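You operate a simulated robot arm through the tools that you are given. There is no shell and no other tool. Be economical: measure what you need, move in short steps, check, and stop when the job is done.

The job below is to be done with a simulated two-armed robot. You get a single attempt, and the scene is never put back.

TASK
Slide the sensor to the ochre mark, set the speed to 60% and run track and bowl till it lights.
Fine: leave both running; let no tab be thrown out.

The check looks at the end state, three seconds after you hand in, the way a careful person would. Anything else that was tipped, shoved, dropped, spilled or broken makes it a failure.

THE ROBOT
Two 7-joint arms with fingered hands on one trunk, on a base that drives. Base frame: it is fixed to the floor where the robot stands at the start and does not move with it; the origin is under the middle of the robot, x ahead of it, y to its left, z up. Units: mm, degrees, N and s.
The left shoulder is at the start at [75, 125, 1142], the right one opposite. With the tool pointing down near the work surface each hand reaches from about 100 to 780 mm from the robot's upright axis, wherever it stands, measured 20 degrees to its own side. Places, roughly: air jet knob [500, -300, 1300]; arch latch [400, 100, 1100]; black bowl toggle [400, 0, 900]; blue tab (5x3x2 cm) [400, -300, 1100]; blue track toggle [400, -100, 900]; flap catch [1000, 200, 1100]; gate valve lever [300, -200, 900]; green lift toggle [1300, 400, 800]; speed knob [400, 0, 1000]; track end stop [400, -300, 1100]; track sensor [400, 0, 1100]; width knob [400, -200, 1100]. Payload 3.6 kg a hand.
The tool frame of a hand sits at the grasp point between the pads (the TCP): z along the fingers, y along the line on which they close. The tips reach 30 mm beyond it. Largest opening 104 mm; the body of the gripper starts 35 mm behind the TCP. The gripper is a hand of 4 fingers: y runs from the thumb to the fingers, the wrist lies at [-15, -104, -178] in the tool frame, and closing takes about 1.5 s.
Orientation is that of the tool frame in the base frame, as a unit quaternion [x, y, z, w]. With the fingers straight down and the wrist toward the robot, the tool's x, y and z point along [0, 1, 0], [1, 0, 0] and [0, 0, -1] of the base frame.

THE INTERFACE
- The arms move only by the tool servo_tool. It takes "left_steps", "right_steps" or both (then of equal length, played together; a hand with none holds still); each is a list of rows, each an object of numbers (a shift or turn left out is 0, a gripper value left out holds the last): "ax", "ay", "az": the turn, a rotation vector about the tool's x, y, z in degrees; "tx", "ty", "tz": the shift along the tool's x, y, z in mm. In form: [{"ax": .., "ay": .., "az": .., "tx": .., "ty": .., "tz": ..}, ...]. A call has 1 to 12 rows; each row shifts and turns the commanded pose from where the row before left it, along the tool's axes as they then stand. "left_fingers" and "right_fingers" are, for a hand that has rows, the closure, from 0 (fully open) to 1 (shut), set as the call begins (left out, the last holds). Each row takes 0.2 s and may step no farther than 50 mm and 8.6 degrees from the row before; otherwise, or with a gripper value out of range, the whole call is refused. A pose out of reach is approached as far as the arm can. The call stops where the force on the tool passes 40 N (or 10 N more than at its start, if that is more) or the arm is blocked; 0.2 s more then pass. The fingers move at their own pace (about 72 mm/s each) and stop on an object; they squeeze with about 27 N. The grip force told is the motor's: it shows also when the fingers shut on nothing. Time passes only in rows, and 0.2 s behind the last, so rows that do not move let the fingers close. It gives the time, the measured TCP pose, the force on the tool (base axes), the opening and the grip force at its end, in the units of the frame above (readings bear some noise), with the torque about the TCP (base axes, N m) and any sound that the robot's microphone picked up, and new pictures: "pictures" is both (left out), scene, wrist or none (wrist: the cameras of the hands that moved).
- Cameras (640 x 400 px; columns grow to the right, rows downward): "scene" is now at [194.1, 3.1, 1289.4]; the picture's right is [0.04, -1.00, 0.00], its down [-0.45, -0.02, -0.89] and it looks along [0.89, 0.04, -0.45] (base axes); focal length 214 px, centre (320, 200). "left" rides on the left gripper at [-61, -92, -130] in its tool frame; the picture's right is [-0.81, -0.28, 0.52], its down [0.53, -0.71, 0.46] and it looks along [0.24, 0.64, 0.73] (tool axes); focal length 275 px, centre (320, 200). "right" rides on the right gripper at [61, -92, -130] in its tool frame; the picture's right is [-0.81, 0.27, -0.52], its down [-0.53, -0.71, 0.45] and it looks along [-0.24, 0.64, 0.72] (tool axes); focal length 275 px, centre (320, 200). There is no depth. A picture from a camera that has moved, and an enlarged one, comes with that camera's place and axes in the base frame and with its lens.
- slide_trunk(by): slides the trunk up (or, below 0, down) by that many mm; the arms and the scene camera ride with it, the base frame stays. It gives what a move gives, with no picture.
- base_move(legs): drives the robot by 1 to 6 legs, each [ahead, left, turn to the left] in mm, mm and degrees, along the robot's own axes; the way and the turn of a leg run together, so that a leg with both is an arc; at most 1500 mm and 180 degrees a leg. The arms and the cameras ride along, it lands a little off, and it stops where it bumps. It gives what a move gives, and a new picture of the scene camera.
- curl_fingers(index, middle, ring, thumb_bend, thumb_turn, hand): sets how far each is bent, from 0 (flat) to 1 (curled in); at 0.3 the hand is open as for a grip, at 0.7 the pads meet at the TCP. One left out holds its place. A second passes; each finger stops where it meets its share of the squeeze, and holds until it gets a number again. A gripper value or a shape takes the hand back. It gives what a move gives, with no picture; readings hold the bend of each and the force on the fingers (four entries, about 0 where the hand has none), thumb and palm. thumb_turn goes from beside the hand (0) to across from the fingers (1), as for a grip.
- preshape(shape, hand): the hand has 4 fingers and takes this shape, open, in about a second: jaw (thumb against the fingers, like two jaws); tri (thumb and two fingers); tip (a fingertip pinch); poke (one finger out to press); point (the index stretched); flat (the hand flat); cup (the hand cupped); fist (a fist). The gripper value then closes the fingers along that shape, each until it touches; the sizes above hold for jaw. It gives what a move gives, with no picture.
- head_to(pan, tilt): turns the head with the scene camera to pan (to the left, within 80 degrees either way) and tilt (down, from -29 to 69), counted from straight ahead of the robot. It gives what a move gives, and a new picture of the scene camera.
- enlarge(camera, box): a new picture of the part [left, top, right, bottom] of that camera's present view, enlarged. No time passes.
- hand_in(): hands the job in; it is judged then, once.

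Work in short steps. Places have to be worked out from the pictures, the camera data and where the tool is seen: move nearer, look again, correct. Check each grasp and each placing, and mend what went wrong. You have 120 turns and 260 pictures in all, those below and enlarged ones among them. Open the grippers and draw the arms clear of the work before you hand the job in, unless the task says otherwise; then end with one line.

The tools are called after "Request:" as name(argument=value, ...) on one line, values as JSON. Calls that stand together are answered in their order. servo_tool: Moves the arms, as the interface text tells. Its arguments: {"type":"object","properties":{"left_steps":{"type":"array"},"left_fingers":{"type":"number"},"right_steps":{"type":"array"},"right_fingers":{"type":"number"},"pictures":{"type":"string","enum":["both","scene","wrist","none"]}},"required":[]} The other tools are called the same way: slide_trunk (by) slides the trunk up or down; preshape (shape, hand) gives the hand a shape; curl_fingers (index, middle, ring, thumb_bend, thumb_turn, hand) moves the fingers one by one; base_move (legs) drives the base; head_to (pan, tilt) turns the head that bears the scene camera; enlarge (camera, box) takes an enlarged picture of a part of a camera's view; hand_in () hands the job in.

At the start:

```text
clock: 0.0
left_ee_pos: [447.5, 174.1, 1308.6]
left_ee_rot: [0.707, 0.707, -0.001, 0.0]
left_wrist_force: [0.1, -0.1, -0.1]
left_moment: [0.02, 0.0, 0.02]
left_finger_gap: 103.8
left_grip_force: 0.0
left_shape: jaw
left_bend: [0.3, 0.3, 0.3, 0.3, 0.98]
left_finger forces: [0.1, 0.0, 0.1, 0.1, 0.0, 0.0]
right_ee_pos: [384.8, -165.9, 1261.6]
right_ee_rot: [0.707, 0.707, 0.002, 0.0]
right_wrist_force: [0.6, 0.2, -0.1]
right_moment: [-0.01, 0.02, -0.01]
right_finger_gap: 103.8
right_grip_force: 0.1
right_shape: jaw
right_bend: [0.3, 0.3, 0.3, 0.3, 0.98]
right_finger forces: [0.1, 0.0, 0.0, 0.0, 0.0, 0.0]
trunk travel left (down, up): [-375.0, 161.0]
robot x, y, heading: [2.5, -1.3, -0.1]
head pan, tilt: [2.5, 26.7]
```

scene: 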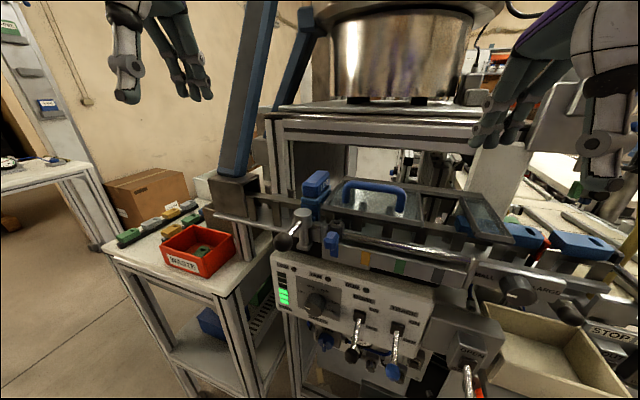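
right: 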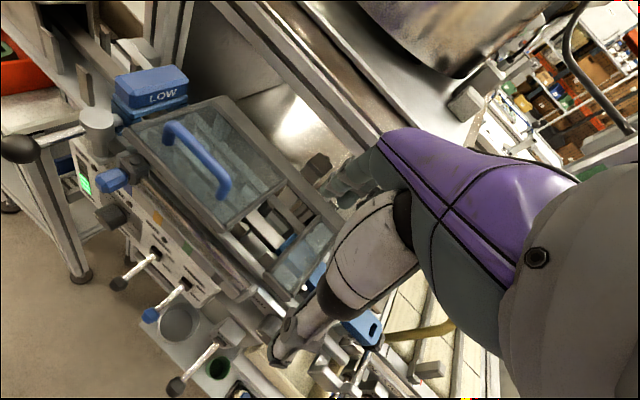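
left: 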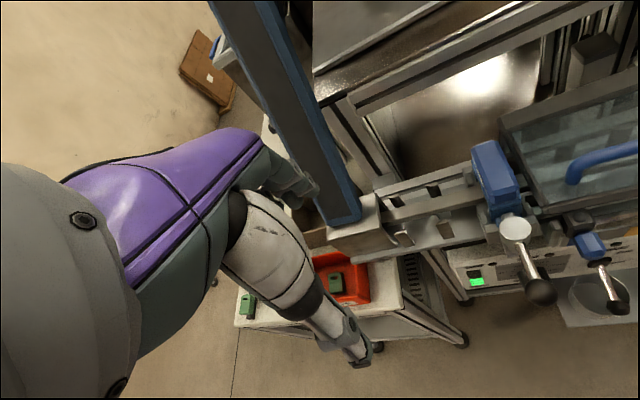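

I look at the panel and the sensor rail in more detail first.

Request:
enlarge(camera="scene", box=[260, 240, 440, 390])

Request:
enlarge(camera="scene", box=[200, 160, 420, 300])

Request:
enlarge(camera="scene", box=[420, 180, 640, 400])

```text
2.67 times, centred on (350, 315) of scene
camera zoom: at [194.1, 3.1, 1289.4], right [0.04, -1.0, 0.0], down [-0.45, -0.02, -0.89], along [0.89, 0.04, -0.45], focal length 572 px, centre (240, -107)
```

zoom: 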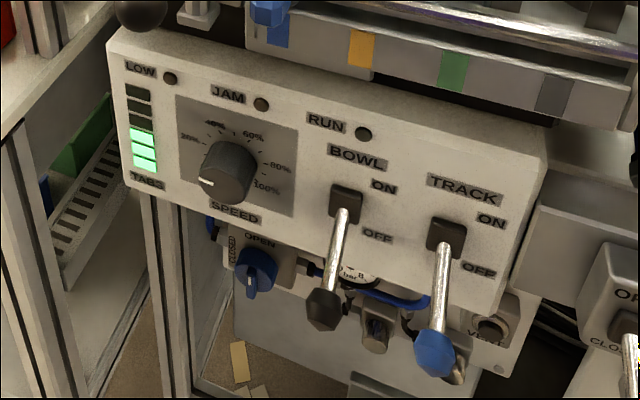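

```text
2.86 times, centred on (310, 230) of scene
camera zoom: at [194.1, 3.1, 1289.4], right [0.04, -1.0, 0.0], down [-0.45, -0.02, -0.89], along [0.89, 0.04, -0.45], focal length 613 px, centre (349, 114)
```

zoom: 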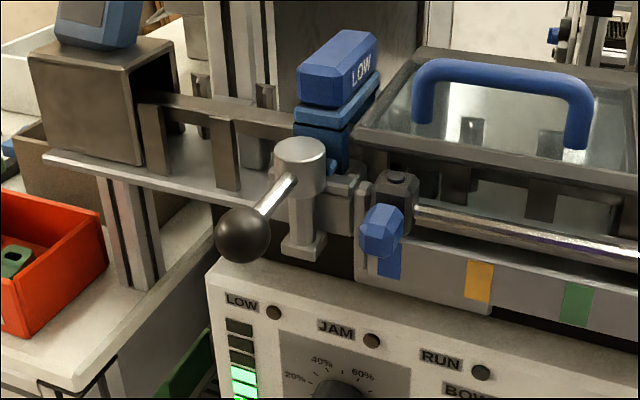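

```text
1.82 times, centred on (530, 290) of scene
camera zoom: at [194.1, 3.1, 1289.4], right [0.04, -1.0, 0.0], down [-0.45, -0.02, -0.89], along [0.89, 0.04, -0.45], focal length 390 px, centre (-62, 36)
```

zoom: 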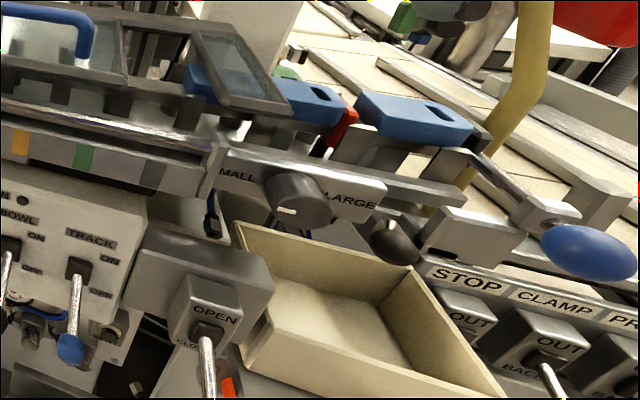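

The sensor seems to be the black carriage with a blue knob on the rod, over the blue mark; ochre is next to the right. I enlarge the wrist views for triangulation.

Request:
enlarge(camera="right", box=[60, 60, 320, 260])

Request:
enlarge(camera="left", box=[440, 120, 640, 330])

Request:
enlarge(camera="right", box=[80, 180, 300, 400])

```text
2.00 times, centred on (190, 160) of right
camera zoom: at [295.8, -105.7, 1392.0], right [0.27, -0.81, 0.52], down [-0.71, -0.53, -0.46], along [0.65, -0.24, -0.72], focal length 551 px, centre (580, 280)
```

zoom: 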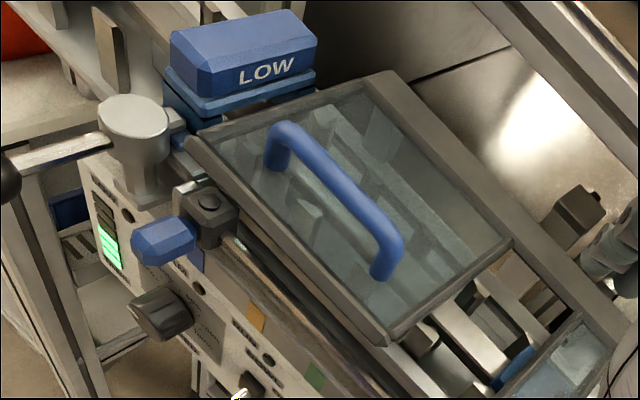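

```text
1.90 times, centred on (540, 225) of left
camera zoom: at [355.3, 112.9, 1437.8], right [-0.28, -0.81, -0.52], down [-0.71, 0.53, -0.46], along [0.64, 0.24, -0.73], focal length 524 px, centre (-99, 152)
```

zoom: 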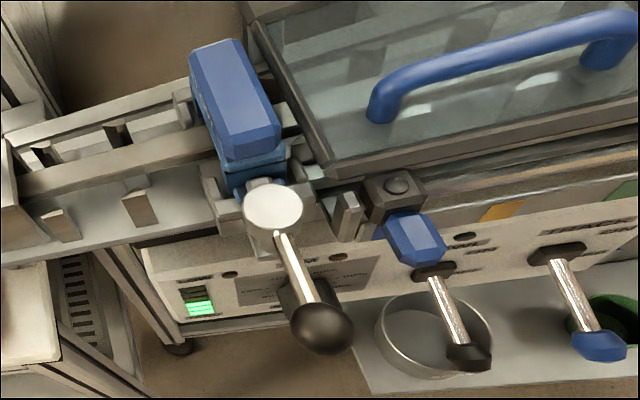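

```text
1.82 times, centred on (190, 290) of right
camera zoom: at [295.8, -105.7, 1392.0], right [0.27, -0.81, 0.52], down [-0.71, -0.53, -0.46], along [0.65, -0.24, -0.72], focal length 500 px, centre (556, 36)
```

zoom: 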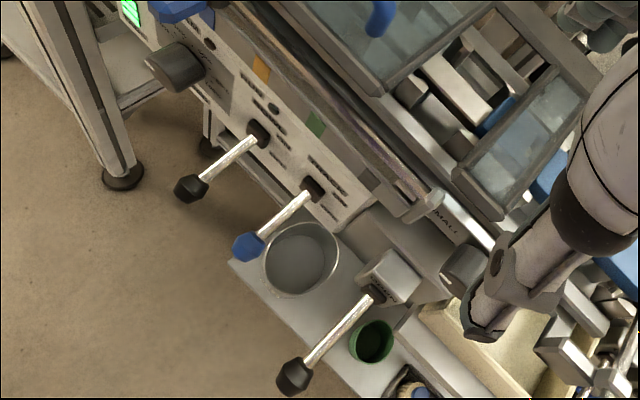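

Triangulated: knob of the sensor ≈[421,-2,1119], the rail runs along about (-0.32,-0.95,0), ochre mark ≈45 mm along it from the blue one where the sensor now stands. I shape the right hand to poke, and turn the head to see the hand.

Request:
preshape(hand="right", shape="poke")

Request:
head_to(pan=-15, tilt=27)

Request:
enlarge(camera="right", box=[0, 0, 640, 400])

```text
clock: 0.9
left_ee_pos: [446.7, 174.7, 1308.1]
left_ee_rot: [0.707, 0.708, -0.001, 0.001]
left_wrist_force: [0.4, -0.1, 0.1]
left_moment: [0.0, 0.03, -0.01]
left_finger_gap: 103.9
left_grip_force: 0.0
left_shape: jaw
left_bend: [0.3, 0.3, 0.3, 0.3, 0.98]
left_finger forces: [0.0, 0.0, 0.0, 0.0, 0.0, 0.0]
right_ee_pos: [386.5, -165.7, 1261.3]
right_ee_rot: [0.708, 0.707, 0.001, 0.001]
right_wrist_force: [-0.3, 0.1, -0.3]
right_moment: [0.0, -0.01, 0.02]
right_finger_gap: 0.0
right_grip_force: 0.0
right_shape: poke
right_bend: [0.7, 0.7, 0.99, 1.0, 1.0]
right_finger forces: [0.1, 0.0, 0.1, 0.0, 0.0, 0.0]
trunk travel left (down, up): [-375.0, 161.0]
robot x, y, heading: [0.8, -1.7, 0.1]
head pan, tilt: [2.5, 26.7]
```

```text
clock: 1.7
left_ee_pos: [447.1, 173.7, 1308.2]
left_ee_rot: [0.706, 0.708, -0.001, 0.001]
left_wrist_force: [0.0, 0.1, 0.5]
left_moment: [0.01, -0.04, -0.02]
left_finger_gap: 103.7
left_grip_force: 0.0
left_shape: jaw
left_bend: [0.3, 0.3, 0.3, 0.3, 0.98]
left_finger forces: [0.0, 0.0, 0.0, 0.1, 0.0, 0.1]
right_ee_pos: [386.7, -166.4, 1261.2]
right_ee_rot: [0.707, 0.707, 0.001, 0.0]
right_wrist_force: [-0.4, -0.2, 0.7]
right_moment: [0.02, -0.05, -0.01]
right_finger_gap: 0.2
right_grip_force: 0.0
right_shape: poke
right_bend: [0.7, 0.7, 0.99, 1.0, 1.0]
right_finger forces: [0.0, 0.0, 0.0, 0.1, 0.1, 0.0]
trunk travel left (down, up): [-375.0, 161.0]
robot x, y, heading: [0.6, -0.8, -0.3]
head pan, tilt: [-15.0, 27.0]
camera scene: at [191.0, -24.5, 1288.9], right [-0.26, -0.97, 0.0], down [-0.44, 0.12, -0.89], along [0.86, -0.23, -0.45], focal length 214 px, centre (320, 200)
```

scene: 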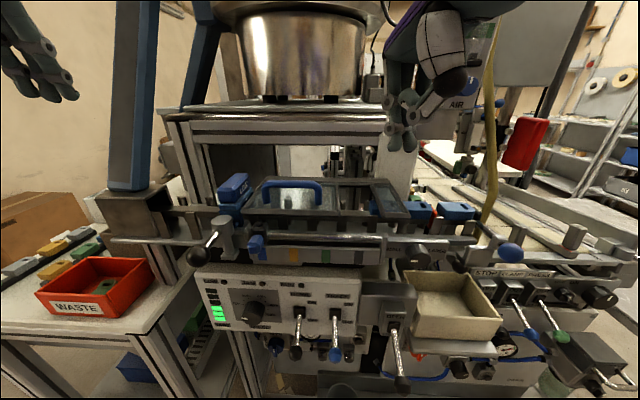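

```text
1.00 times, centred on (320, 200) of right
camera zoom: at [295.8, -105.7, 1392.0], right [0.27, -0.81, 0.52], down [-0.71, -0.53, -0.46], along [0.65, -0.24, -0.72], focal length 275 px, centre (320, 200)
```

zoom: 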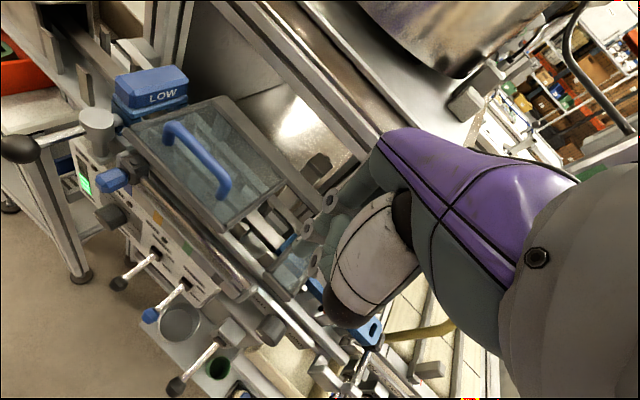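

I look at the hand shape.

Request:
enlarge(camera="scene", box=[360, 0, 520, 170])

Request:
enlarge(camera="scene", box=[170, 160, 420, 370])

```text
2.35 times, centred on (440, 85) of scene
camera zoom: at [191.0, -24.5, 1288.9], right [-0.26, -0.97, 0.0], down [-0.44, 0.12, -0.89], along [0.86, -0.23, -0.45], focal length 505 px, centre (38, 471)
```

zoom: 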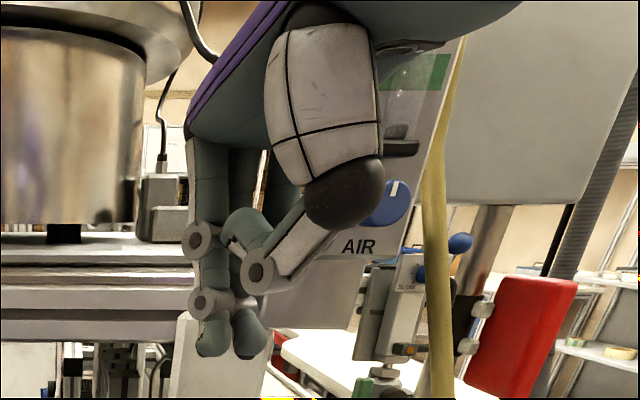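

```text
1.90 times, centred on (295, 265) of scene
camera zoom: at [191.0, -24.5, 1288.9], right [-0.26, -0.97, 0.0], down [-0.44, 0.12, -0.89], along [0.86, -0.23, -0.45], focal length 408 px, centre (368, 76)
```

zoom: 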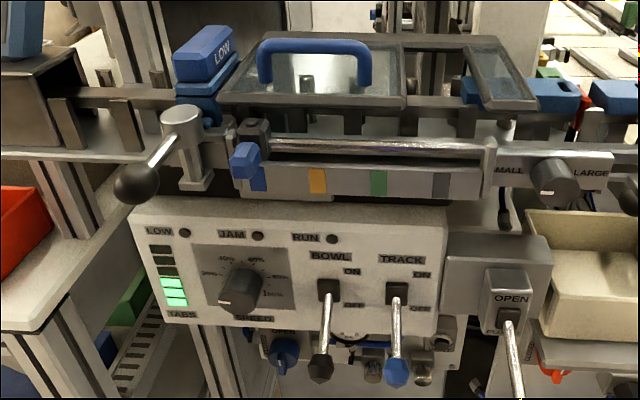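

Poke leaves two fingers out, tips 30 mm beyond the TCP; I'll curl the middle finger so just the index pushes, and take the right hand over the gap left of the sensor knob, drawing the left hand away.

Request:
curl_fingers(hand="right", middle=1.0)

Request:
servo_tool(right_steps=[{"tx": 44, "ty": 8}, {"tx": 44, "ty": 8}, {"tx": 44, "ty": 8}, {"tx": 44, "ty": 9}, {"az": 6.13}, {"az": 6.13}, {"az": 6.13}, {}], left_steps=[{"tx": 30, "ty": -20}, {"tx": 30, "ty": -20}, {"tx": 30, "ty": -20}, {"tx": 30, "ty": -20}, {}, {}, {}, {}])

```text
clock: 2.7
left_ee_pos: [446.6, 174.9, 1307.8]
left_ee_rot: [0.707, 0.707, -0.001, 0.0]
left_wrist_force: [-0.2, 0.5, -0.1]
left_moment: [0.02, 0.0, -0.04]
left_finger_gap: 103.6
left_grip_force: 0.1
left_shape: jaw
left_bend: [0.3, 0.3, 0.3, 0.3, 0.98]
left_finger forces: [0.0, 0.0, 0.0, 0.1, 0.1, 0.0]
right_ee_pos: [385.7, -164.9, 1261.6]
right_ee_rot: [0.707, 0.707, 0.002, 0.0]
right_wrist_force: [-0.2, 0.5, -0.1]
right_moment: [0.02, 0.01, 0.02]
right_finger_gap: 30.0
right_grip_force: 0.0
right_shape: fingers
right_bend: [0.7, 1.0, 0.99, 1.0, 1.0]
right_finger forces: [0.1, 0.0, 0.0, 0.0, 0.0, 0.0]
trunk travel left (down, up): [-375.0, 161.0]
robot x, y, heading: [0.1, 1.2, 0.0]
head pan, tilt: [-15.0, 27.0]
```

```text
clock: 4.5
left_ee_pos: [365.3, 294.9, 1307.0]
left_ee_rot: [0.707, 0.707, -0.001, 0.001]
left_wrist_force: [0.4, -0.3, -0.5]
left_moment: [0.0, 0.0, -0.01]
left_finger_gap: 103.9
left_grip_force: 0.1
left_shape: jaw
left_bend: [0.3, 0.3, 0.3, 0.3, 0.98]
left_finger forces: [0.0, 0.0, 0.1, 0.0, 0.1, 0.0]
right_ee_pos: [404.1, -87.8, 1256.7]
right_ee_rot: [0.811, 0.584, 0.001, 0.001]
right_wrist_force: [-0.9, -0.5, 0.6]
right_moment: [-0.01, 0.01, -0.02]
right_finger_gap: 29.9
right_grip_force: 0.0
right_shape: fingers
right_bend: [0.7, 1.0, 0.99, 1.0, 1.0]
right_finger forces: [0.0, 0.0, 0.1, 0.1, 0.0, 0.0]
right hand out of reach, approached as far as the arm can: row 3, 4, 5, 7
trunk travel left (down, up): [-375.0, 161.0]
robot x, y, heading: [1.8, 4.4, -0.1]
head pan, tilt: [-15.0, 27.0]
camera scene: at [190.6, -24.2, 1289.0], right [-0.26, -0.97, 0.0], down [-0.44, 0.12, -0.89], along [0.86, -0.23, -0.45], focal length 214 px, centre (320, 200)
camera right: at [337.8, -3.4, 1387.6], right [0.0, -0.86, 0.52], down [-0.84, -0.28, -0.46], along [0.54, -0.44, -0.72], focal length 275 px, centre (320, 200)
camera left: at [273.9, 233.4, 1437.9], right [-0.27, -0.81, -0.52], down [-0.71, 0.53, -0.46], along [0.64, 0.24, -0.73], focal length 275 px, centre (320, 200)
```

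scene: 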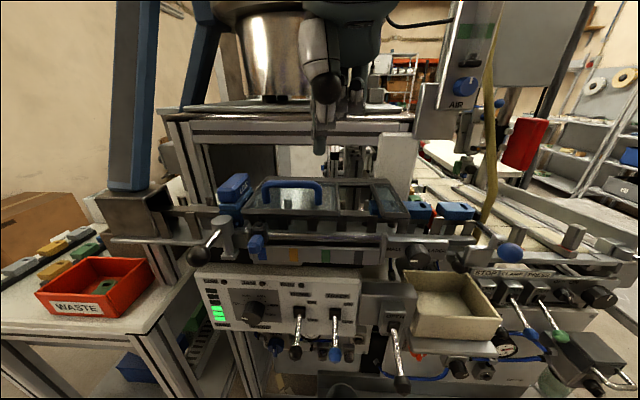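
right: 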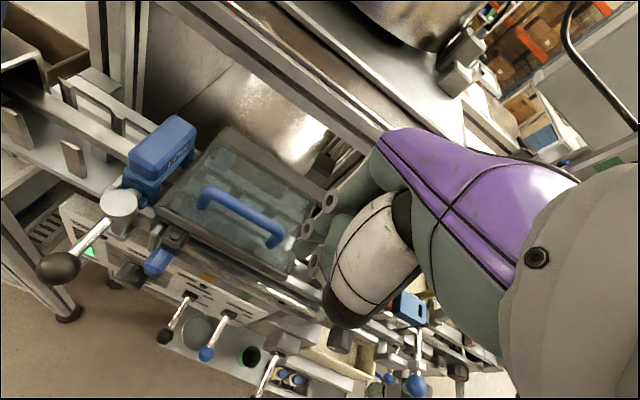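
left: 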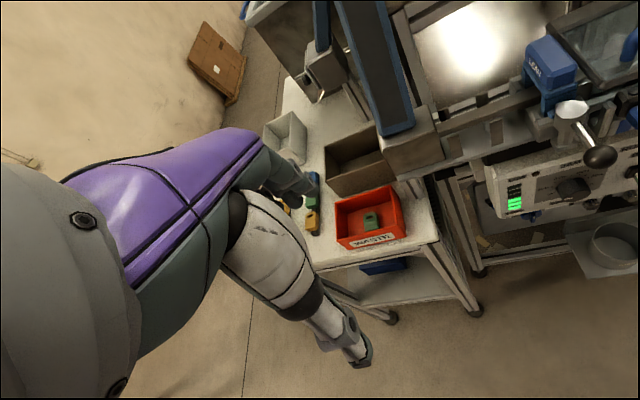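

The right arm cannot reach that far across; I'll move the base left and turn it square to the panel (about -18°). First I raise/unturn the right hand and draw the left hand back.

Request:
servo_tool(right_steps=[{"az": -6.13, "tz": -30}, {"az": -6.13, "tz": -30}, {"az": -6.13}, {"ty": -20}, {}], left_steps=[{"ty": -35}, {"ty": -35}, {"ty": -35}, {}, {}], pictures="none")

Request:
base_move(legs=[[0, 200, 0], [0, 0, -18]])

```text
clock: 5.7
left_ee_pos: [301.5, 281.7, 1264.2]
left_ee_rot: [0.708, 0.707, -0.002, 0.002]
left_wrist_force: [0.6, -0.2, -0.2]
left_moment: [0.01, 0.01, 0.02]
left_finger_gap: 103.7
left_grip_force: 0.0
left_shape: jaw
left_bend: [0.3, 0.3, 0.3, 0.3, 0.98]
left_finger forces: [0.0, 0.0, 0.0, 0.1, 0.1, 0.0]
left hand out of reach, approached as far as the arm can: row 1, 2, 3
right_ee_pos: [385.0, -89.7, 1315.9]
right_ee_rot: [0.708, 0.706, 0.0, 0.0]
right_wrist_force: [12.0, -2.4, 1.8]
right_moment: [0.45, 2.06, -0.59]
right_finger_gap: 30.2
right_grip_force: 0.1
right_shape: fingers
right_bend: [0.7, 1.0, 0.99, 1.0, 1.0]
right_finger forces: [0.1, 0.0, 0.0, 0.0, 0.1, 0.0]
trunk travel left (down, up): [-375.0, 161.0]
robot x, y, heading: [-2.5, -1.0, 0.2]
head pan, tilt: [-15.0, 27.0]
```

```text
clock: 8.3
left_ee_pos: [373.7, 373.2, 1264.8]
left_ee_rot: [0.81, 0.586, -0.001, 0.002]
left_wrist_force: [-0.2, -0.6, -0.8]
left_moment: [-0.02, 0.02, -0.02]
left_finger_gap: 104.0
left_grip_force: 0.0
left_shape: jaw
left_bend: [0.3, 0.3, 0.3, 0.3, 0.98]
left_finger forces: [0.0, 0.0, 0.0, 0.0, 0.0, 0.0]
right_ee_pos: [336.7, -6.0, 1316.2]
right_ee_rot: [0.81, 0.586, 0.001, 0.001]
right_wrist_force: [7.0, -4.1, -3.8]
right_moment: [0.18, 0.51, -0.25]
right_finger_gap: 30.0
right_grip_force: 0.2
right_shape: fingers
right_bend: [0.7, 1.0, 0.99, 1.0, 1.0]
right_finger forces: [0.0, 0.1, 0.1, 0.1, 0.0, 0.0]
trunk travel left (down, up): [-375.0, 161.0]
robot x, y, heading: [-2.8, 200.4, -18.4]
head pan, tilt: [-15.0, 27.0]
camera scene: at [174.7, 116.3, 1291.9], right [-0.54, -0.84, 0.0], down [-0.36, 0.23, -0.91], along [0.76, -0.49, -0.42], focal length 214 px, centre (320, 200)
```

scene: 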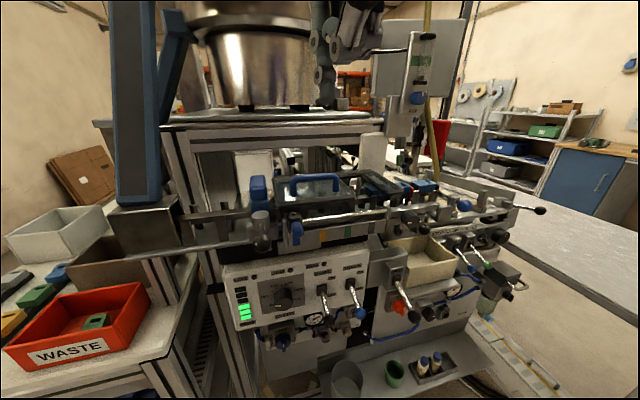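

Now square to the panel. A small residual force shows at the right wrist; I move the right hand forward to above the gap and check.

Request:
servo_tool(right_steps=[{"tx": 21, "ty": 36}, {"tx": 22, "ty": 37}, {"tz": 35}, {"tz": 35}, {}, {}])

Request:
head_to(pan=-10, tilt=30)

```text
clock: 9.7
left_ee_pos: [373.8, 372.5, 1265.0]
left_ee_rot: [0.811, 0.586, -0.001, 0.002]
left_wrist_force: [-0.5, -0.2, -0.6]
left_moment: [0.02, -0.02, 0.03]
left_finger_gap: 103.9
left_grip_force: 0.0
left_shape: jaw
left_bend: [0.3, 0.3, 0.3, 0.3, 0.98]
left_finger forces: [0.0, 0.0, 0.1, 0.0, 0.0, 0.0]
right_ee_pos: [367.1, 0.0, 1246.9]
right_ee_rot: [0.81, 0.587, 0.002, 0.001]
right_wrist_force: [-0.2, 0.2, -0.9]
right_moment: [0.04, -0.04, 0.01]
right_finger_gap: 29.8
right_grip_force: 0.0
right_shape: fingers
right_bend: [0.7, 1.0, 0.99, 1.0, 1.0]
right_finger forces: [0.0, 0.0, 0.0, 0.0, 0.1, 0.1]
right hand out of reach, approached as far as the arm can: row 1, 2
trunk travel left (down, up): [-375.0, 161.0]
robot x, y, heading: [4.4, 199.1, -18.4]
head pan, tilt: [-15.0, 27.0]
camera scene: at [174.1, 116.3, 1288.9], right [-0.55, -0.84, 0.0], down [-0.38, 0.25, -0.89], along [0.75, -0.49, -0.45], focal length 214 px, centre (320, 200)
camera right: at [300.6, 85.9, 1377.1], right [0.01, -0.86, 0.52], down [-0.84, -0.28, -0.46], along [0.54, -0.43, -0.72], focal length 275 px, centre (320, 200)
```

scene: 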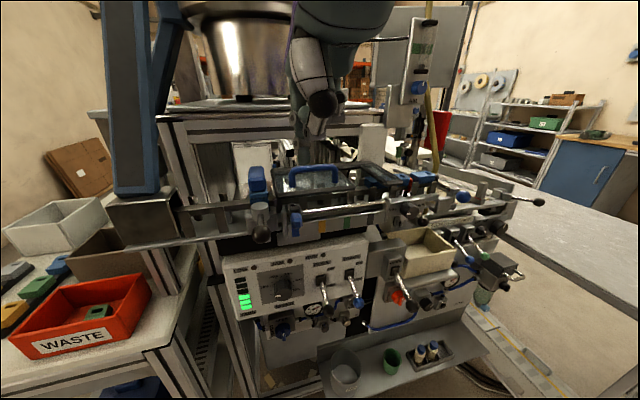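
right: 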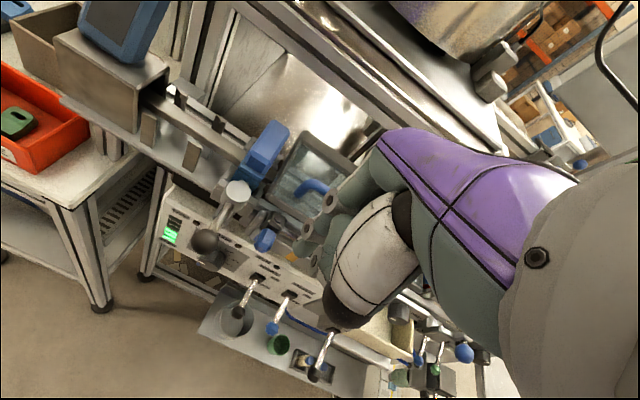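

```text
clock: 10.4
left_ee_pos: [374.4, 372.1, 1265.2]
left_ee_rot: [0.81, 0.586, -0.002, 0.002]
left_wrist_force: [0.9, -0.2, 0.4]
left_moment: [0.01, -0.02, 0.01]
left_finger_gap: 103.7
left_grip_force: 0.1
left_shape: jaw
left_bend: [0.3, 0.3, 0.3, 0.3, 0.98]
left_finger forces: [0.1, 0.0, 0.0, 0.1, 0.1, 0.1]
right_ee_pos: [367.4, 0.1, 1246.8]
right_ee_rot: [0.81, 0.586, 0.001, 0.0]
right_wrist_force: [0.2, 0.5, 0.1]
right_moment: [-0.03, 0.03, 0.0]
right_finger_gap: 29.7
right_grip_force: 0.2
right_shape: fingers
right_bend: [0.7, 1.0, 0.99, 1.0, 1.0]
right_finger forces: [0.0, 0.0, 0.1, 0.0, 0.0, 0.0]
trunk travel left (down, up): [-375.0, 161.0]
robot x, y, heading: [-1.3, 199.8, -18.2]
head pan, tilt: [-10.0, 30.0]
camera scene: at [177.2, 123.7, 1284.2], right [-0.47, -0.88, 0.0], down [-0.44, 0.24, -0.87], along [0.76, -0.41, -0.5], focal length 214 px, centre (320, 200)
```

scene: 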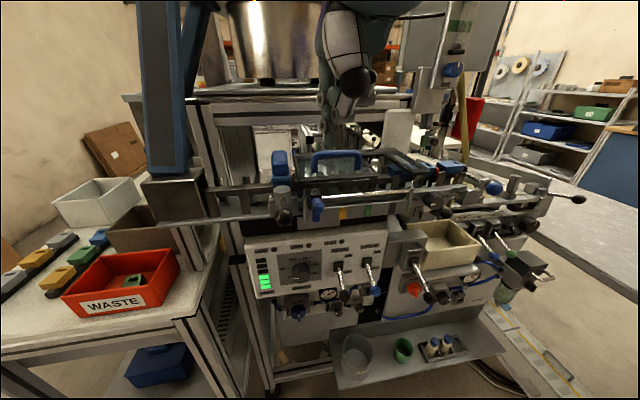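

At this lower height reach should be better; move over the gap.

Request:
servo_tool(right_steps=[{"tx": 14, "ty": 23}, {"tx": 14, "ty": 23.6}, {}, {}])

Request:
enlarge(camera="scene", box=[240, 60, 420, 260])

```text
clock: 11.4
left_ee_pos: [373.6, 373.4, 1264.2]
left_ee_rot: [0.811, 0.585, -0.002, 0.003]
left_wrist_force: [-0.7, -0.1, 0.8]
left_moment: [-0.03, 0.01, 0.01]
left_finger_gap: 103.6
left_grip_force: 0.0
left_shape: jaw
left_bend: [0.3, 0.3, 0.3, 0.3, 0.98]
left_finger forces: [0.1, 0.1, 0.0, 0.1, 0.0, 0.1]
right_ee_pos: [403.2, 7.3, 1245.6]
right_ee_rot: [0.811, 0.585, 0.002, 0.0]
right_wrist_force: [0.8, 0.0, -0.7]
right_moment: [0.01, 0.01, 0.01]
right_finger_gap: 29.9
right_grip_force: 0.1
right_shape: fingers
right_bend: [0.7, 1.0, 0.99, 1.0, 1.0]
right_finger forces: [0.0, 0.0, 0.1, 0.1, 0.1, 0.0]
right hand out of reach, approached as far as the arm can: row 2
trunk travel left (down, up): [-375.0, 161.0]
robot x, y, heading: [0.8, 194.3, -18.0]
head pan, tilt: [-10.0, 30.0]
camera scene: at [177.5, 123.5, 1284.1], right [-0.47, -0.88, 0.0], down [-0.44, 0.24, -0.87], along [0.76, -0.41, -0.5], focal length 214 px, centre (320, 200)
camera right: at [336.4, 92.6, 1377.5], right [0.0, -0.86, 0.52], down [-0.84, -0.28, -0.46], along [0.54, -0.43, -0.72], focal length 275 px, centre (320, 200)
```

scene: 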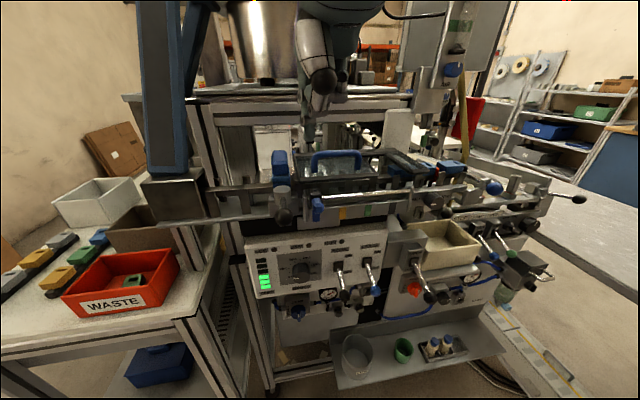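
right: 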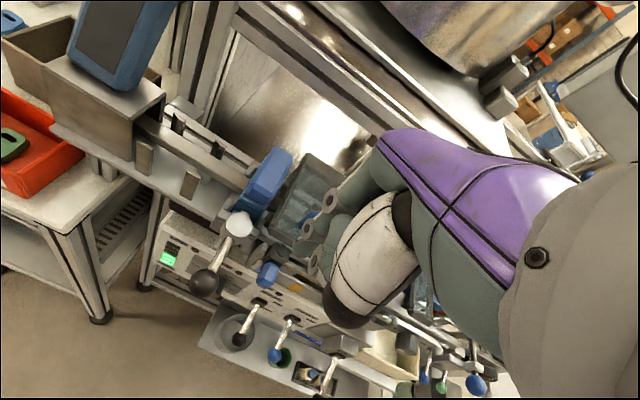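

```text
2.00 times, centred on (330, 160) of scene
camera zoom: at [177.5, 123.5, 1284.1], right [-0.47, -0.88, 0.0], down [-0.44, 0.24, -0.87], along [0.76, -0.41, -0.5], focal length 429 px, centre (300, 280)
```

zoom: 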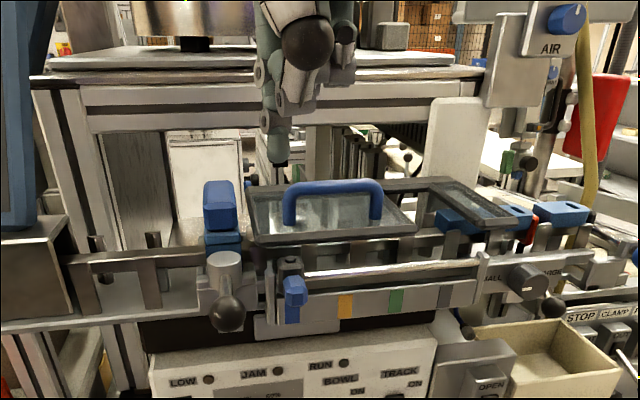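

The index tip is about 8 mm left of and 27 mm below the TCP. I lower to just above the knob level and refine.

Request:
servo_tool(right_steps=[{"tz": 25}, {"tz": 25, "tx": 6, "ty": 7}, {"tz": 24, "tx": 7, "ty": 6}, {}, {}], pictures="wrist")

Request:
enlarge(camera="scene", box=[250, 110, 390, 250])

```text
clock: 12.6
left_ee_pos: [374.3, 372.3, 1263.6]
left_ee_rot: [0.81, 0.586, -0.001, 0.002]
left_wrist_force: [-0.4, -0.4, 0.5]
left_moment: [-0.03, -0.01, -0.01]
left_finger_gap: 103.4
left_grip_force: 0.1
left_shape: jaw
left_bend: [0.3, 0.3, 0.3, 0.3, 0.98]
left_finger forces: [0.0, 0.0, 0.0, 0.0, 0.0, 0.1]
right_ee_pos: [418.8, 14.9, 1173.0]
right_ee_rot: [0.811, 0.586, 0.002, 0.0]
right_wrist_force: [0.2, 0.0, 0.4]
right_moment: [0.0, -0.03, 0.0]
right_finger_gap: 29.8
right_grip_force: 0.1
right_shape: fingers
right_bend: [0.7, 1.0, 0.99, 1.0, 1.0]
right_finger forces: [0.0, 0.0, 0.1, 0.0, 0.0, 0.1]
trunk travel left (down, up): [-375.0, 161.0]
robot x, y, heading: [0.4, 200.9, -18.4]
head pan, tilt: [-10.0, 30.0]
camera right: at [352.8, 101.1, 1303.3], right [0.01, -0.86, 0.52], down [-0.84, -0.28, -0.46], along [0.54, -0.43, -0.72], focal length 275 px, centre (320, 200)
```

right: 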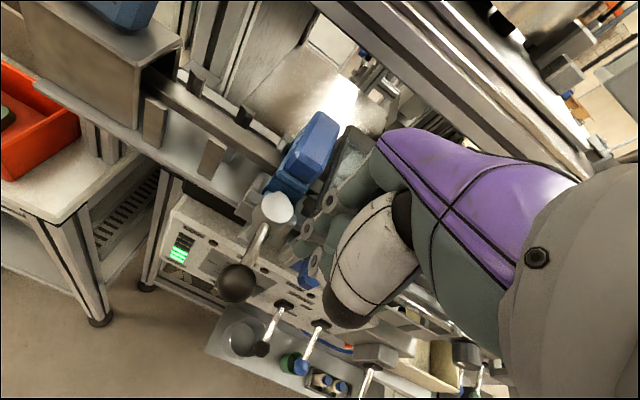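

```text
2.86 times, centred on (320, 180) of scene
camera zoom: at [177.5, 123.6, 1284.1], right [-0.47, -0.88, 0.0], down [-0.44, 0.24, -0.87], along [0.76, -0.41, -0.5], focal length 613 px, centre (320, 257)
```

zoom: 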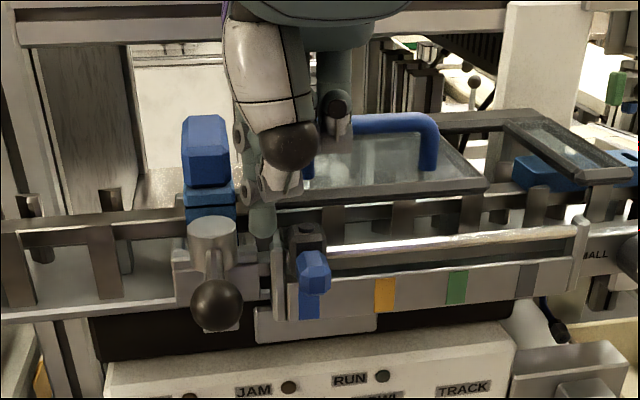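

The tip is where predicted (≈[423,23,1146]). I back 3 mm toward the robot and lower beside the knob, watching force.

Request:
servo_tool(right_steps=[{"ty": -3}, {"tz": 12}, {"tz": 12}, {"tz": 10}, {}], pictures="wrist")

Request:
enlarge(camera="scene", box=[250, 130, 390, 250])

```text
clock: 13.8
left_ee_pos: [374.2, 372.5, 1264.0]
left_ee_rot: [0.811, 0.585, -0.002, 0.002]
left_wrist_force: [-0.2, 0.4, -0.1]
left_moment: [0.01, 0.0, 0.0]
left_finger_gap: 103.7
left_grip_force: 0.1
left_shape: jaw
left_bend: [0.3, 0.3, 0.3, 0.3, 0.98]
left_finger forces: [0.1, 0.0, 0.0, 0.0, 0.0, 0.1]
right_ee_pos: [417.0, 18.5, 1137.5]
right_ee_rot: [0.81, 0.587, 0.001, 0.001]
right_wrist_force: [-0.2, -0.5, -0.5]
right_moment: [0.01, 0.0, -0.02]
right_finger_gap: 29.7
right_grip_force: 0.1
right_shape: fingers
right_bend: [0.7, 1.0, 0.99, 1.0, 1.0]
right_finger forces: [0.0, 0.0, 0.0, 0.1, 0.1, 0.0]
trunk travel left (down, up): [-375.0, 161.0]
robot x, y, heading: [0.8, 201.6, -17.8]
head pan, tilt: [-10.0, 30.0]
camera right: at [349.8, 103.3, 1269.0], right [0.01, -0.86, 0.52], down [-0.84, -0.28, -0.46], along [0.54, -0.43, -0.72], focal length 275 px, centre (320, 200)
```

right: 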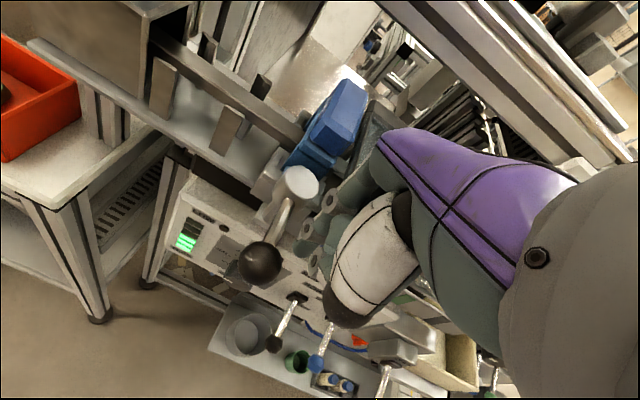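

```text
3.33 times, centred on (320, 190) of scene
camera zoom: at [177.1, 123.8, 1284.2], right [-0.47, -0.88, 0.0], down [-0.44, 0.24, -0.87], along [0.76, -0.41, -0.5], focal length 715 px, centre (320, 233)
```

zoom: 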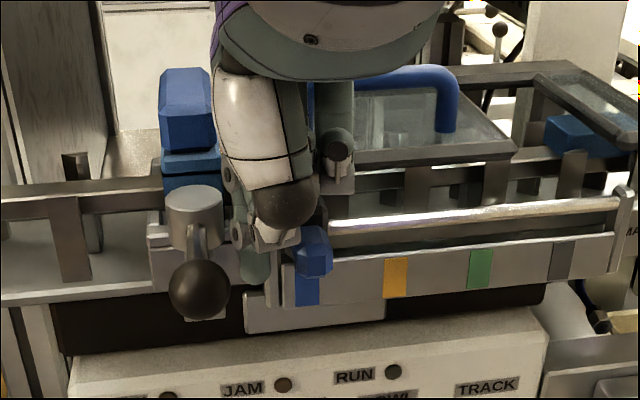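

Finger is beside the knob with ≈10 mm gap. I push along the rail in small rows.

Request:
servo_tool(right_steps=[{"tx": -6}, {"tx": -6}, {"tx": -6}, {"tx": -6}, {}], pictures="none")

Request:
enlarge(camera="scene", box=[250, 130, 390, 250])

```text
clock: 15.0
left_ee_pos: [374.2, 372.8, 1264.8]
left_ee_rot: [0.811, 0.586, -0.001, 0.003]
left_wrist_force: [-0.2, 0.7, 0.6]
left_moment: [-0.03, 0.0, 0.0]
left_finger_gap: 103.6
left_grip_force: 0.2
left_shape: jaw
left_bend: [0.3, 0.3, 0.3, 0.3, 0.98]
left_finger forces: [0.1, 0.1, 0.0, 0.0, 0.1, 0.1]
right_ee_pos: [407.9, -6.0, 1138.5]
right_ee_rot: [0.81, 0.586, 0.001, 0.001]
right_wrist_force: [0.1, 0.6, 0.6]
right_moment: [0.0, 0.01, -0.02]
right_finger_gap: 29.9
right_grip_force: 0.5
right_shape: fingers
right_bend: [0.7, 1.0, 0.99, 1.0, 1.0]
right_finger forces: [0.7, 0.0, 0.1, 0.0, 0.0, 0.0]
trunk travel left (down, up): [-375.0, 161.0]
robot x, y, heading: [4.6, 198.0, -18.4]
head pan, tilt: [-10.0, 30.0]
```

```text
3.33 times, centred on (320, 190) of scene
camera zoom: at [177.3, 123.8, 1284.2], right [-0.47, -0.88, 0.0], down [-0.44, 0.24, -0.87], along [0.76, -0.41, -0.5], focal length 715 px, centre (320, 233)
```

zoom: 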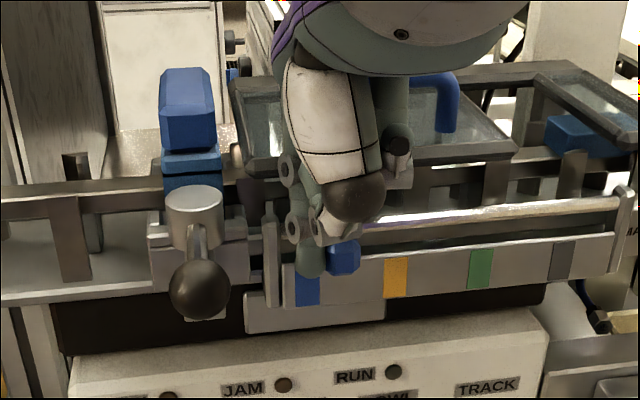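

It slides easily; the knob has moved ~15 of ~45 mm. Push 25 more, then look.

Request:
servo_tool(right_steps=[{"tx": -6}, {"tx": -6}, {"tx": -6}, {"tx": -7}, {}], pictures="none")

Request:
enlarge(camera="scene", box=[250, 130, 390, 250])

```text
clock: 16.2
left_ee_pos: [373.6, 373.7, 1264.1]
left_ee_rot: [0.81, 0.586, -0.002, 0.003]
left_wrist_force: [-0.6, 0.2, 0.8]
left_moment: [0.0, 0.01, 0.02]
left_finger_gap: 103.8
left_grip_force: 0.0
left_shape: jaw
left_bend: [0.3, 0.3, 0.3, 0.3, 0.98]
left_finger forces: [0.0, 0.0, 0.0, 0.1, 0.0, 0.0]
right_ee_pos: [402.6, -28.3, 1138.7]
right_ee_rot: [0.811, 0.586, 0.001, 0.0]
right_wrist_force: [0.3, 0.2, -0.1]
right_moment: [0.01, 0.01, 0.0]
right_finger_gap: 30.0
right_grip_force: 0.3
right_shape: fingers
right_bend: [0.7, 1.0, 0.99, 1.0, 1.0]
right_finger forces: [0.7, 0.0, 0.0, 0.1, 0.0, 0.0]
trunk travel left (down, up): [-375.0, 161.0]
robot x, y, heading: [0.5, 198.8, -18.1]
head pan, tilt: [-10.0, 30.0]
```

```text
3.33 times, centred on (320, 190) of scene
camera zoom: at [177.3, 123.9, 1284.2], right [-0.47, -0.88, 0.0], down [-0.44, 0.24, -0.87], along [0.76, -0.41, -0.5], focal length 715 px, centre (320, 233)
```

zoom: 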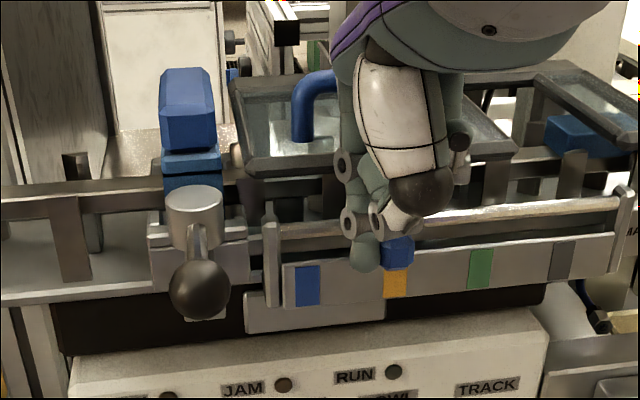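

Almost there: allowing for parallax about 4 mm more. Push 4, then lift away a bit to see it clearly.

Request:
servo_tool(right_steps=[{"tx": -4}, {}, {"tx": 4}, {"tz": -30}, {"tz": -40}, {"tz": -20, "ty": -30}, {"ty": -30}, {}], pictures="none")

Request:
enlarge(camera="scene", box=[250, 130, 390, 250])

Request:
enlarge(camera="right", box=[160, 150, 400, 390])

```text
clock: 18.0
left_ee_pos: [374.2, 373.0, 1264.8]
left_ee_rot: [0.811, 0.586, -0.002, 0.003]
left_wrist_force: [0.2, -0.3, 0.5]
left_moment: [-0.02, -0.01, -0.02]
left_finger_gap: 103.8
left_grip_force: 0.0
left_shape: jaw
left_bend: [0.3, 0.3, 0.3, 0.3, 0.98]
left_finger forces: [0.1, 0.0, 0.0, 0.0, 0.0, 0.0]
right_ee_pos: [344.3, -11.8, 1228.4]
right_ee_rot: [0.81, 0.587, 0.0, 0.0]
right_wrist_force: [0.0, 0.2, 0.1]
right_moment: [-0.01, -0.01, 0.0]
right_finger_gap: 29.9
right_grip_force: 0.1
right_shape: fingers
right_bend: [0.7, 1.0, 0.99, 1.0, 1.0]
right_finger forces: [0.0, 0.0, 0.0, 0.0, 0.0, 0.1]
trunk travel left (down, up): [-375.0, 161.0]
robot x, y, heading: [-1.5, 199.7, -18.3]
head pan, tilt: [-10.0, 30.0]
```

```text
3.33 times, centred on (320, 190) of scene
camera zoom: at [177.7, 123.6, 1284.1], right [-0.47, -0.88, 0.0], down [-0.44, 0.24, -0.87], along [0.76, -0.41, -0.5], focal length 715 px, centre (320, 233)
```

zoom: 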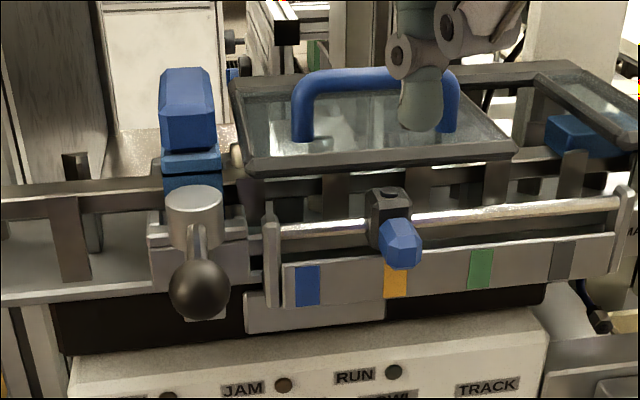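

```text
1.67 times, centred on (280, 270) of right
camera zoom: at [278.0, 74.8, 1360.0], right [0.01, -0.86, 0.52], down [-0.84, -0.28, -0.46], along [0.54, -0.43, -0.72], focal length 459 px, centre (387, 83)
```

zoom: 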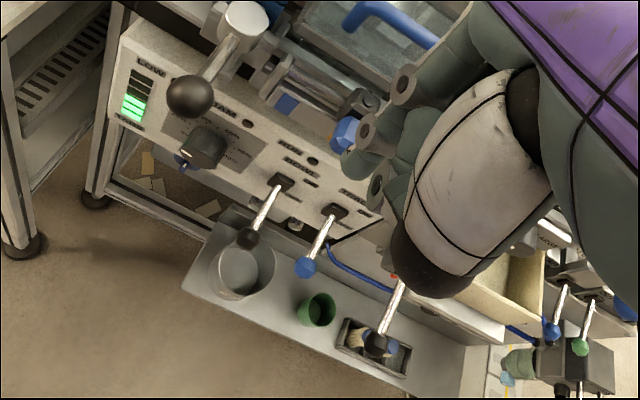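

Comparing displacement (knob ≈40 mm, mark spacing ≈44–45 mm), I'm about 4 mm short. I go back down the same way and push 4 mm farther.

Request:
servo_tool(right_steps=[{"ty": 30}, {"ty": 30, "tz": 20}, {"tz": 40}, {"tz": 30}, {"tx": -4}, {"tx": -4}, {}, {"tx": 4}, {"tz": -30}, {"tz": -40}, {"tz": -20, "ty": -30}, {"ty": -30}], pictures="none")

Request:
enlarge(camera="scene", box=[250, 130, 390, 250])

```text
clock: 20.6
left_ee_pos: [373.5, 372.3, 1264.4]
left_ee_rot: [0.81, 0.586, -0.001, 0.002]
left_wrist_force: [-0.1, -0.2, 0.2]
left_moment: [0.01, 0.0, 0.01]
left_finger_gap: 103.4
left_grip_force: 0.1
left_shape: jaw
left_bend: [0.3, 0.3, 0.3, 0.3, 0.98]
left_finger forces: [0.0, 0.1, 0.1, 0.0, 0.1, 0.0]
right_ee_pos: [342.0, -13.4, 1229.5]
right_ee_rot: [0.81, 0.586, 0.0, 0.0]
right_wrist_force: [0.4, 0.5, -0.2]
right_moment: [0.0, 0.02, 0.03]
right_finger_gap: 29.9
right_grip_force: 0.0
right_shape: fingers
right_bend: [0.7, 1.0, 0.99, 1.0, 1.0]
right_finger forces: [0.1, 0.0, 0.1, 0.0, 0.1, 0.0]
trunk travel left (down, up): [-375.0, 161.0]
robot x, y, heading: [-0.3, 198.9, -18.3]
head pan, tilt: [-10.0, 30.0]
```

```text
3.33 times, centred on (320, 190) of scene
camera zoom: at [176.7, 123.7, 1284.2], right [-0.47, -0.88, 0.0], down [-0.44, 0.24, -0.87], along [0.76, -0.41, -0.5], focal length 715 px, centre (320, 233)
```

zoom: 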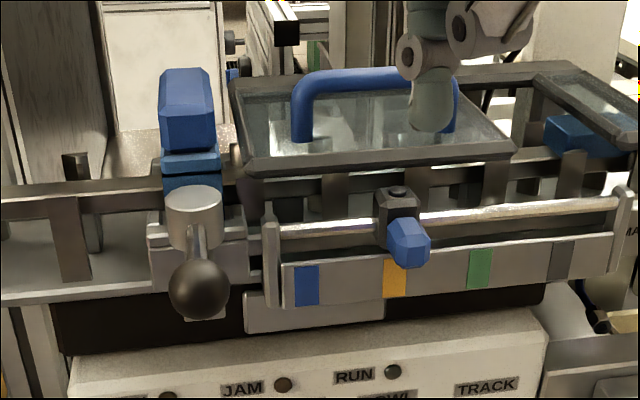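

Knob (408) and block (398) now match the expected pixels for the ochre mark (≈407 / ≈400). Next the speed knob; I look at it closely.

Request:
head_to(pan=-8, tilt=45)

Request:
enlarge(camera="scene", box=[225, 130, 385, 240])

```text
clock: 21.3
left_ee_pos: [373.6, 372.4, 1264.0]
left_ee_rot: [0.81, 0.586, -0.002, 0.002]
left_wrist_force: [1.0, 0.0, 0.6]
left_moment: [0.01, 0.01, -0.01]
left_finger_gap: 103.5
left_grip_force: 0.0
left_shape: jaw
left_bend: [0.3, 0.3, 0.3, 0.3, 0.98]
left_finger forces: [0.0, 0.0, 0.0, 0.0, 0.1, 0.0]
right_ee_pos: [343.8, -14.0, 1227.4]
right_ee_rot: [0.811, 0.585, -0.001, -0.002]
right_wrist_force: [-0.5, 0.0, 0.6]
right_moment: [-0.01, -0.02, 0.02]
right_finger_gap: 29.7
right_grip_force: 0.1
right_shape: fingers
right_bend: [0.7, 1.0, 0.99, 1.0, 1.0]
right_finger forces: [0.0, 0.0, 0.0, 0.0, 0.0, 0.1]
trunk travel left (down, up): [-375.0, 161.0]
robot x, y, heading: [2.0, 198.7, -18.4]
head pan, tilt: [-8.0, 45.0]
camera scene: at [176.4, 125.2, 1279.7], right [-0.46, -0.89, 0.0], down [-0.48, 0.25, -0.84], along [0.74, -0.39, -0.54], focal length 214 px, centre (320, 200)
```

scene: 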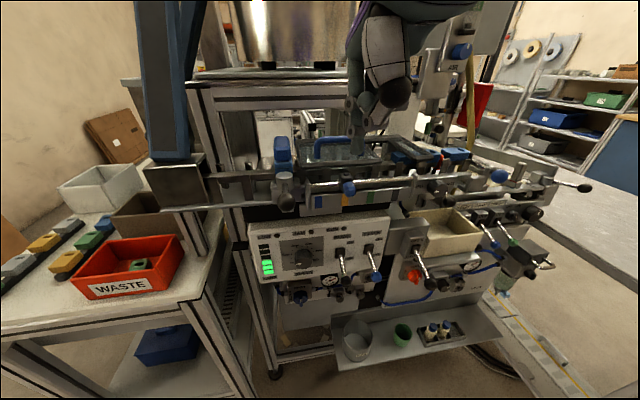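

```text
3.64 times, centred on (305, 185) of scene
camera zoom: at [176.4, 125.2, 1279.7], right [-0.46, -0.89, 0.0], down [-0.48, 0.25, -0.84], along [0.74, -0.39, -0.54], focal length 780 px, centre (374, 254)
```

zoom: 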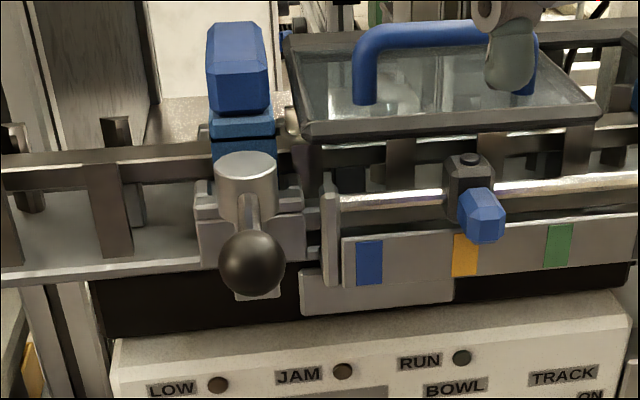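

Request:
enlarge(camera="scene", box=[240, 205, 400, 315])

Request:
preshape(hand="right", shape="tip")

```text
3.64 times, centred on (320, 260) of scene
camera zoom: at [176.4, 125.2, 1279.7], right [-0.46, -0.89, 0.0], down [-0.48, 0.25, -0.84], along [0.74, -0.39, -0.54], focal length 780 px, centre (320, -18)
```

zoom: 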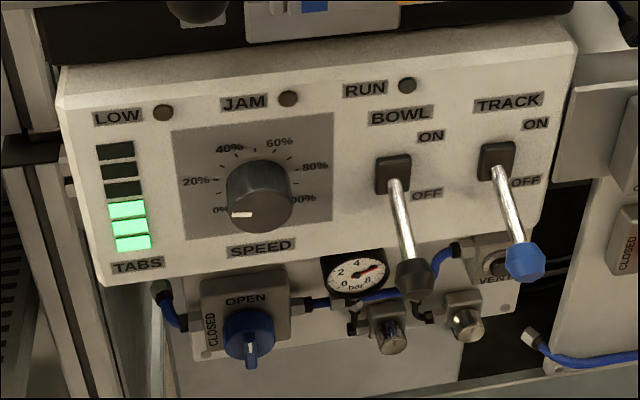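

```text
clock: 22.2
left_ee_pos: [373.7, 372.1, 1265.0]
left_ee_rot: [0.811, 0.585, -0.002, 0.002]
left_wrist_force: [-0.2, -0.2, -1.2]
left_moment: [-0.03, 0.04, -0.01]
left_finger_gap: 103.8
left_grip_force: 0.1
left_shape: jaw
left_bend: [0.3, 0.3, 0.3, 0.3, 0.98]
left_finger forces: [0.0, 0.0, 0.0, 0.0, 0.0, 0.0]
right_ee_pos: [343.8, -14.8, 1227.9]
right_ee_rot: [0.811, 0.585, -0.001, 0.0]
right_wrist_force: [-0.1, -0.3, -0.1]
right_moment: [0.03, 0.0, -0.02]
right_finger_gap: 103.6
right_grip_force: 0.2
right_shape: tip
right_bend: [0.3, 0.98, 0.99, 0.3, 0.98]
right_finger forces: [0.0, 0.0, 0.0, 0.1, 0.0, 0.0]
trunk travel left (down, up): [-375.0, 161.0]
robot x, y, heading: [2.1, 198.7, -18.4]
head pan, tilt: [-8.0, 45.0]
```

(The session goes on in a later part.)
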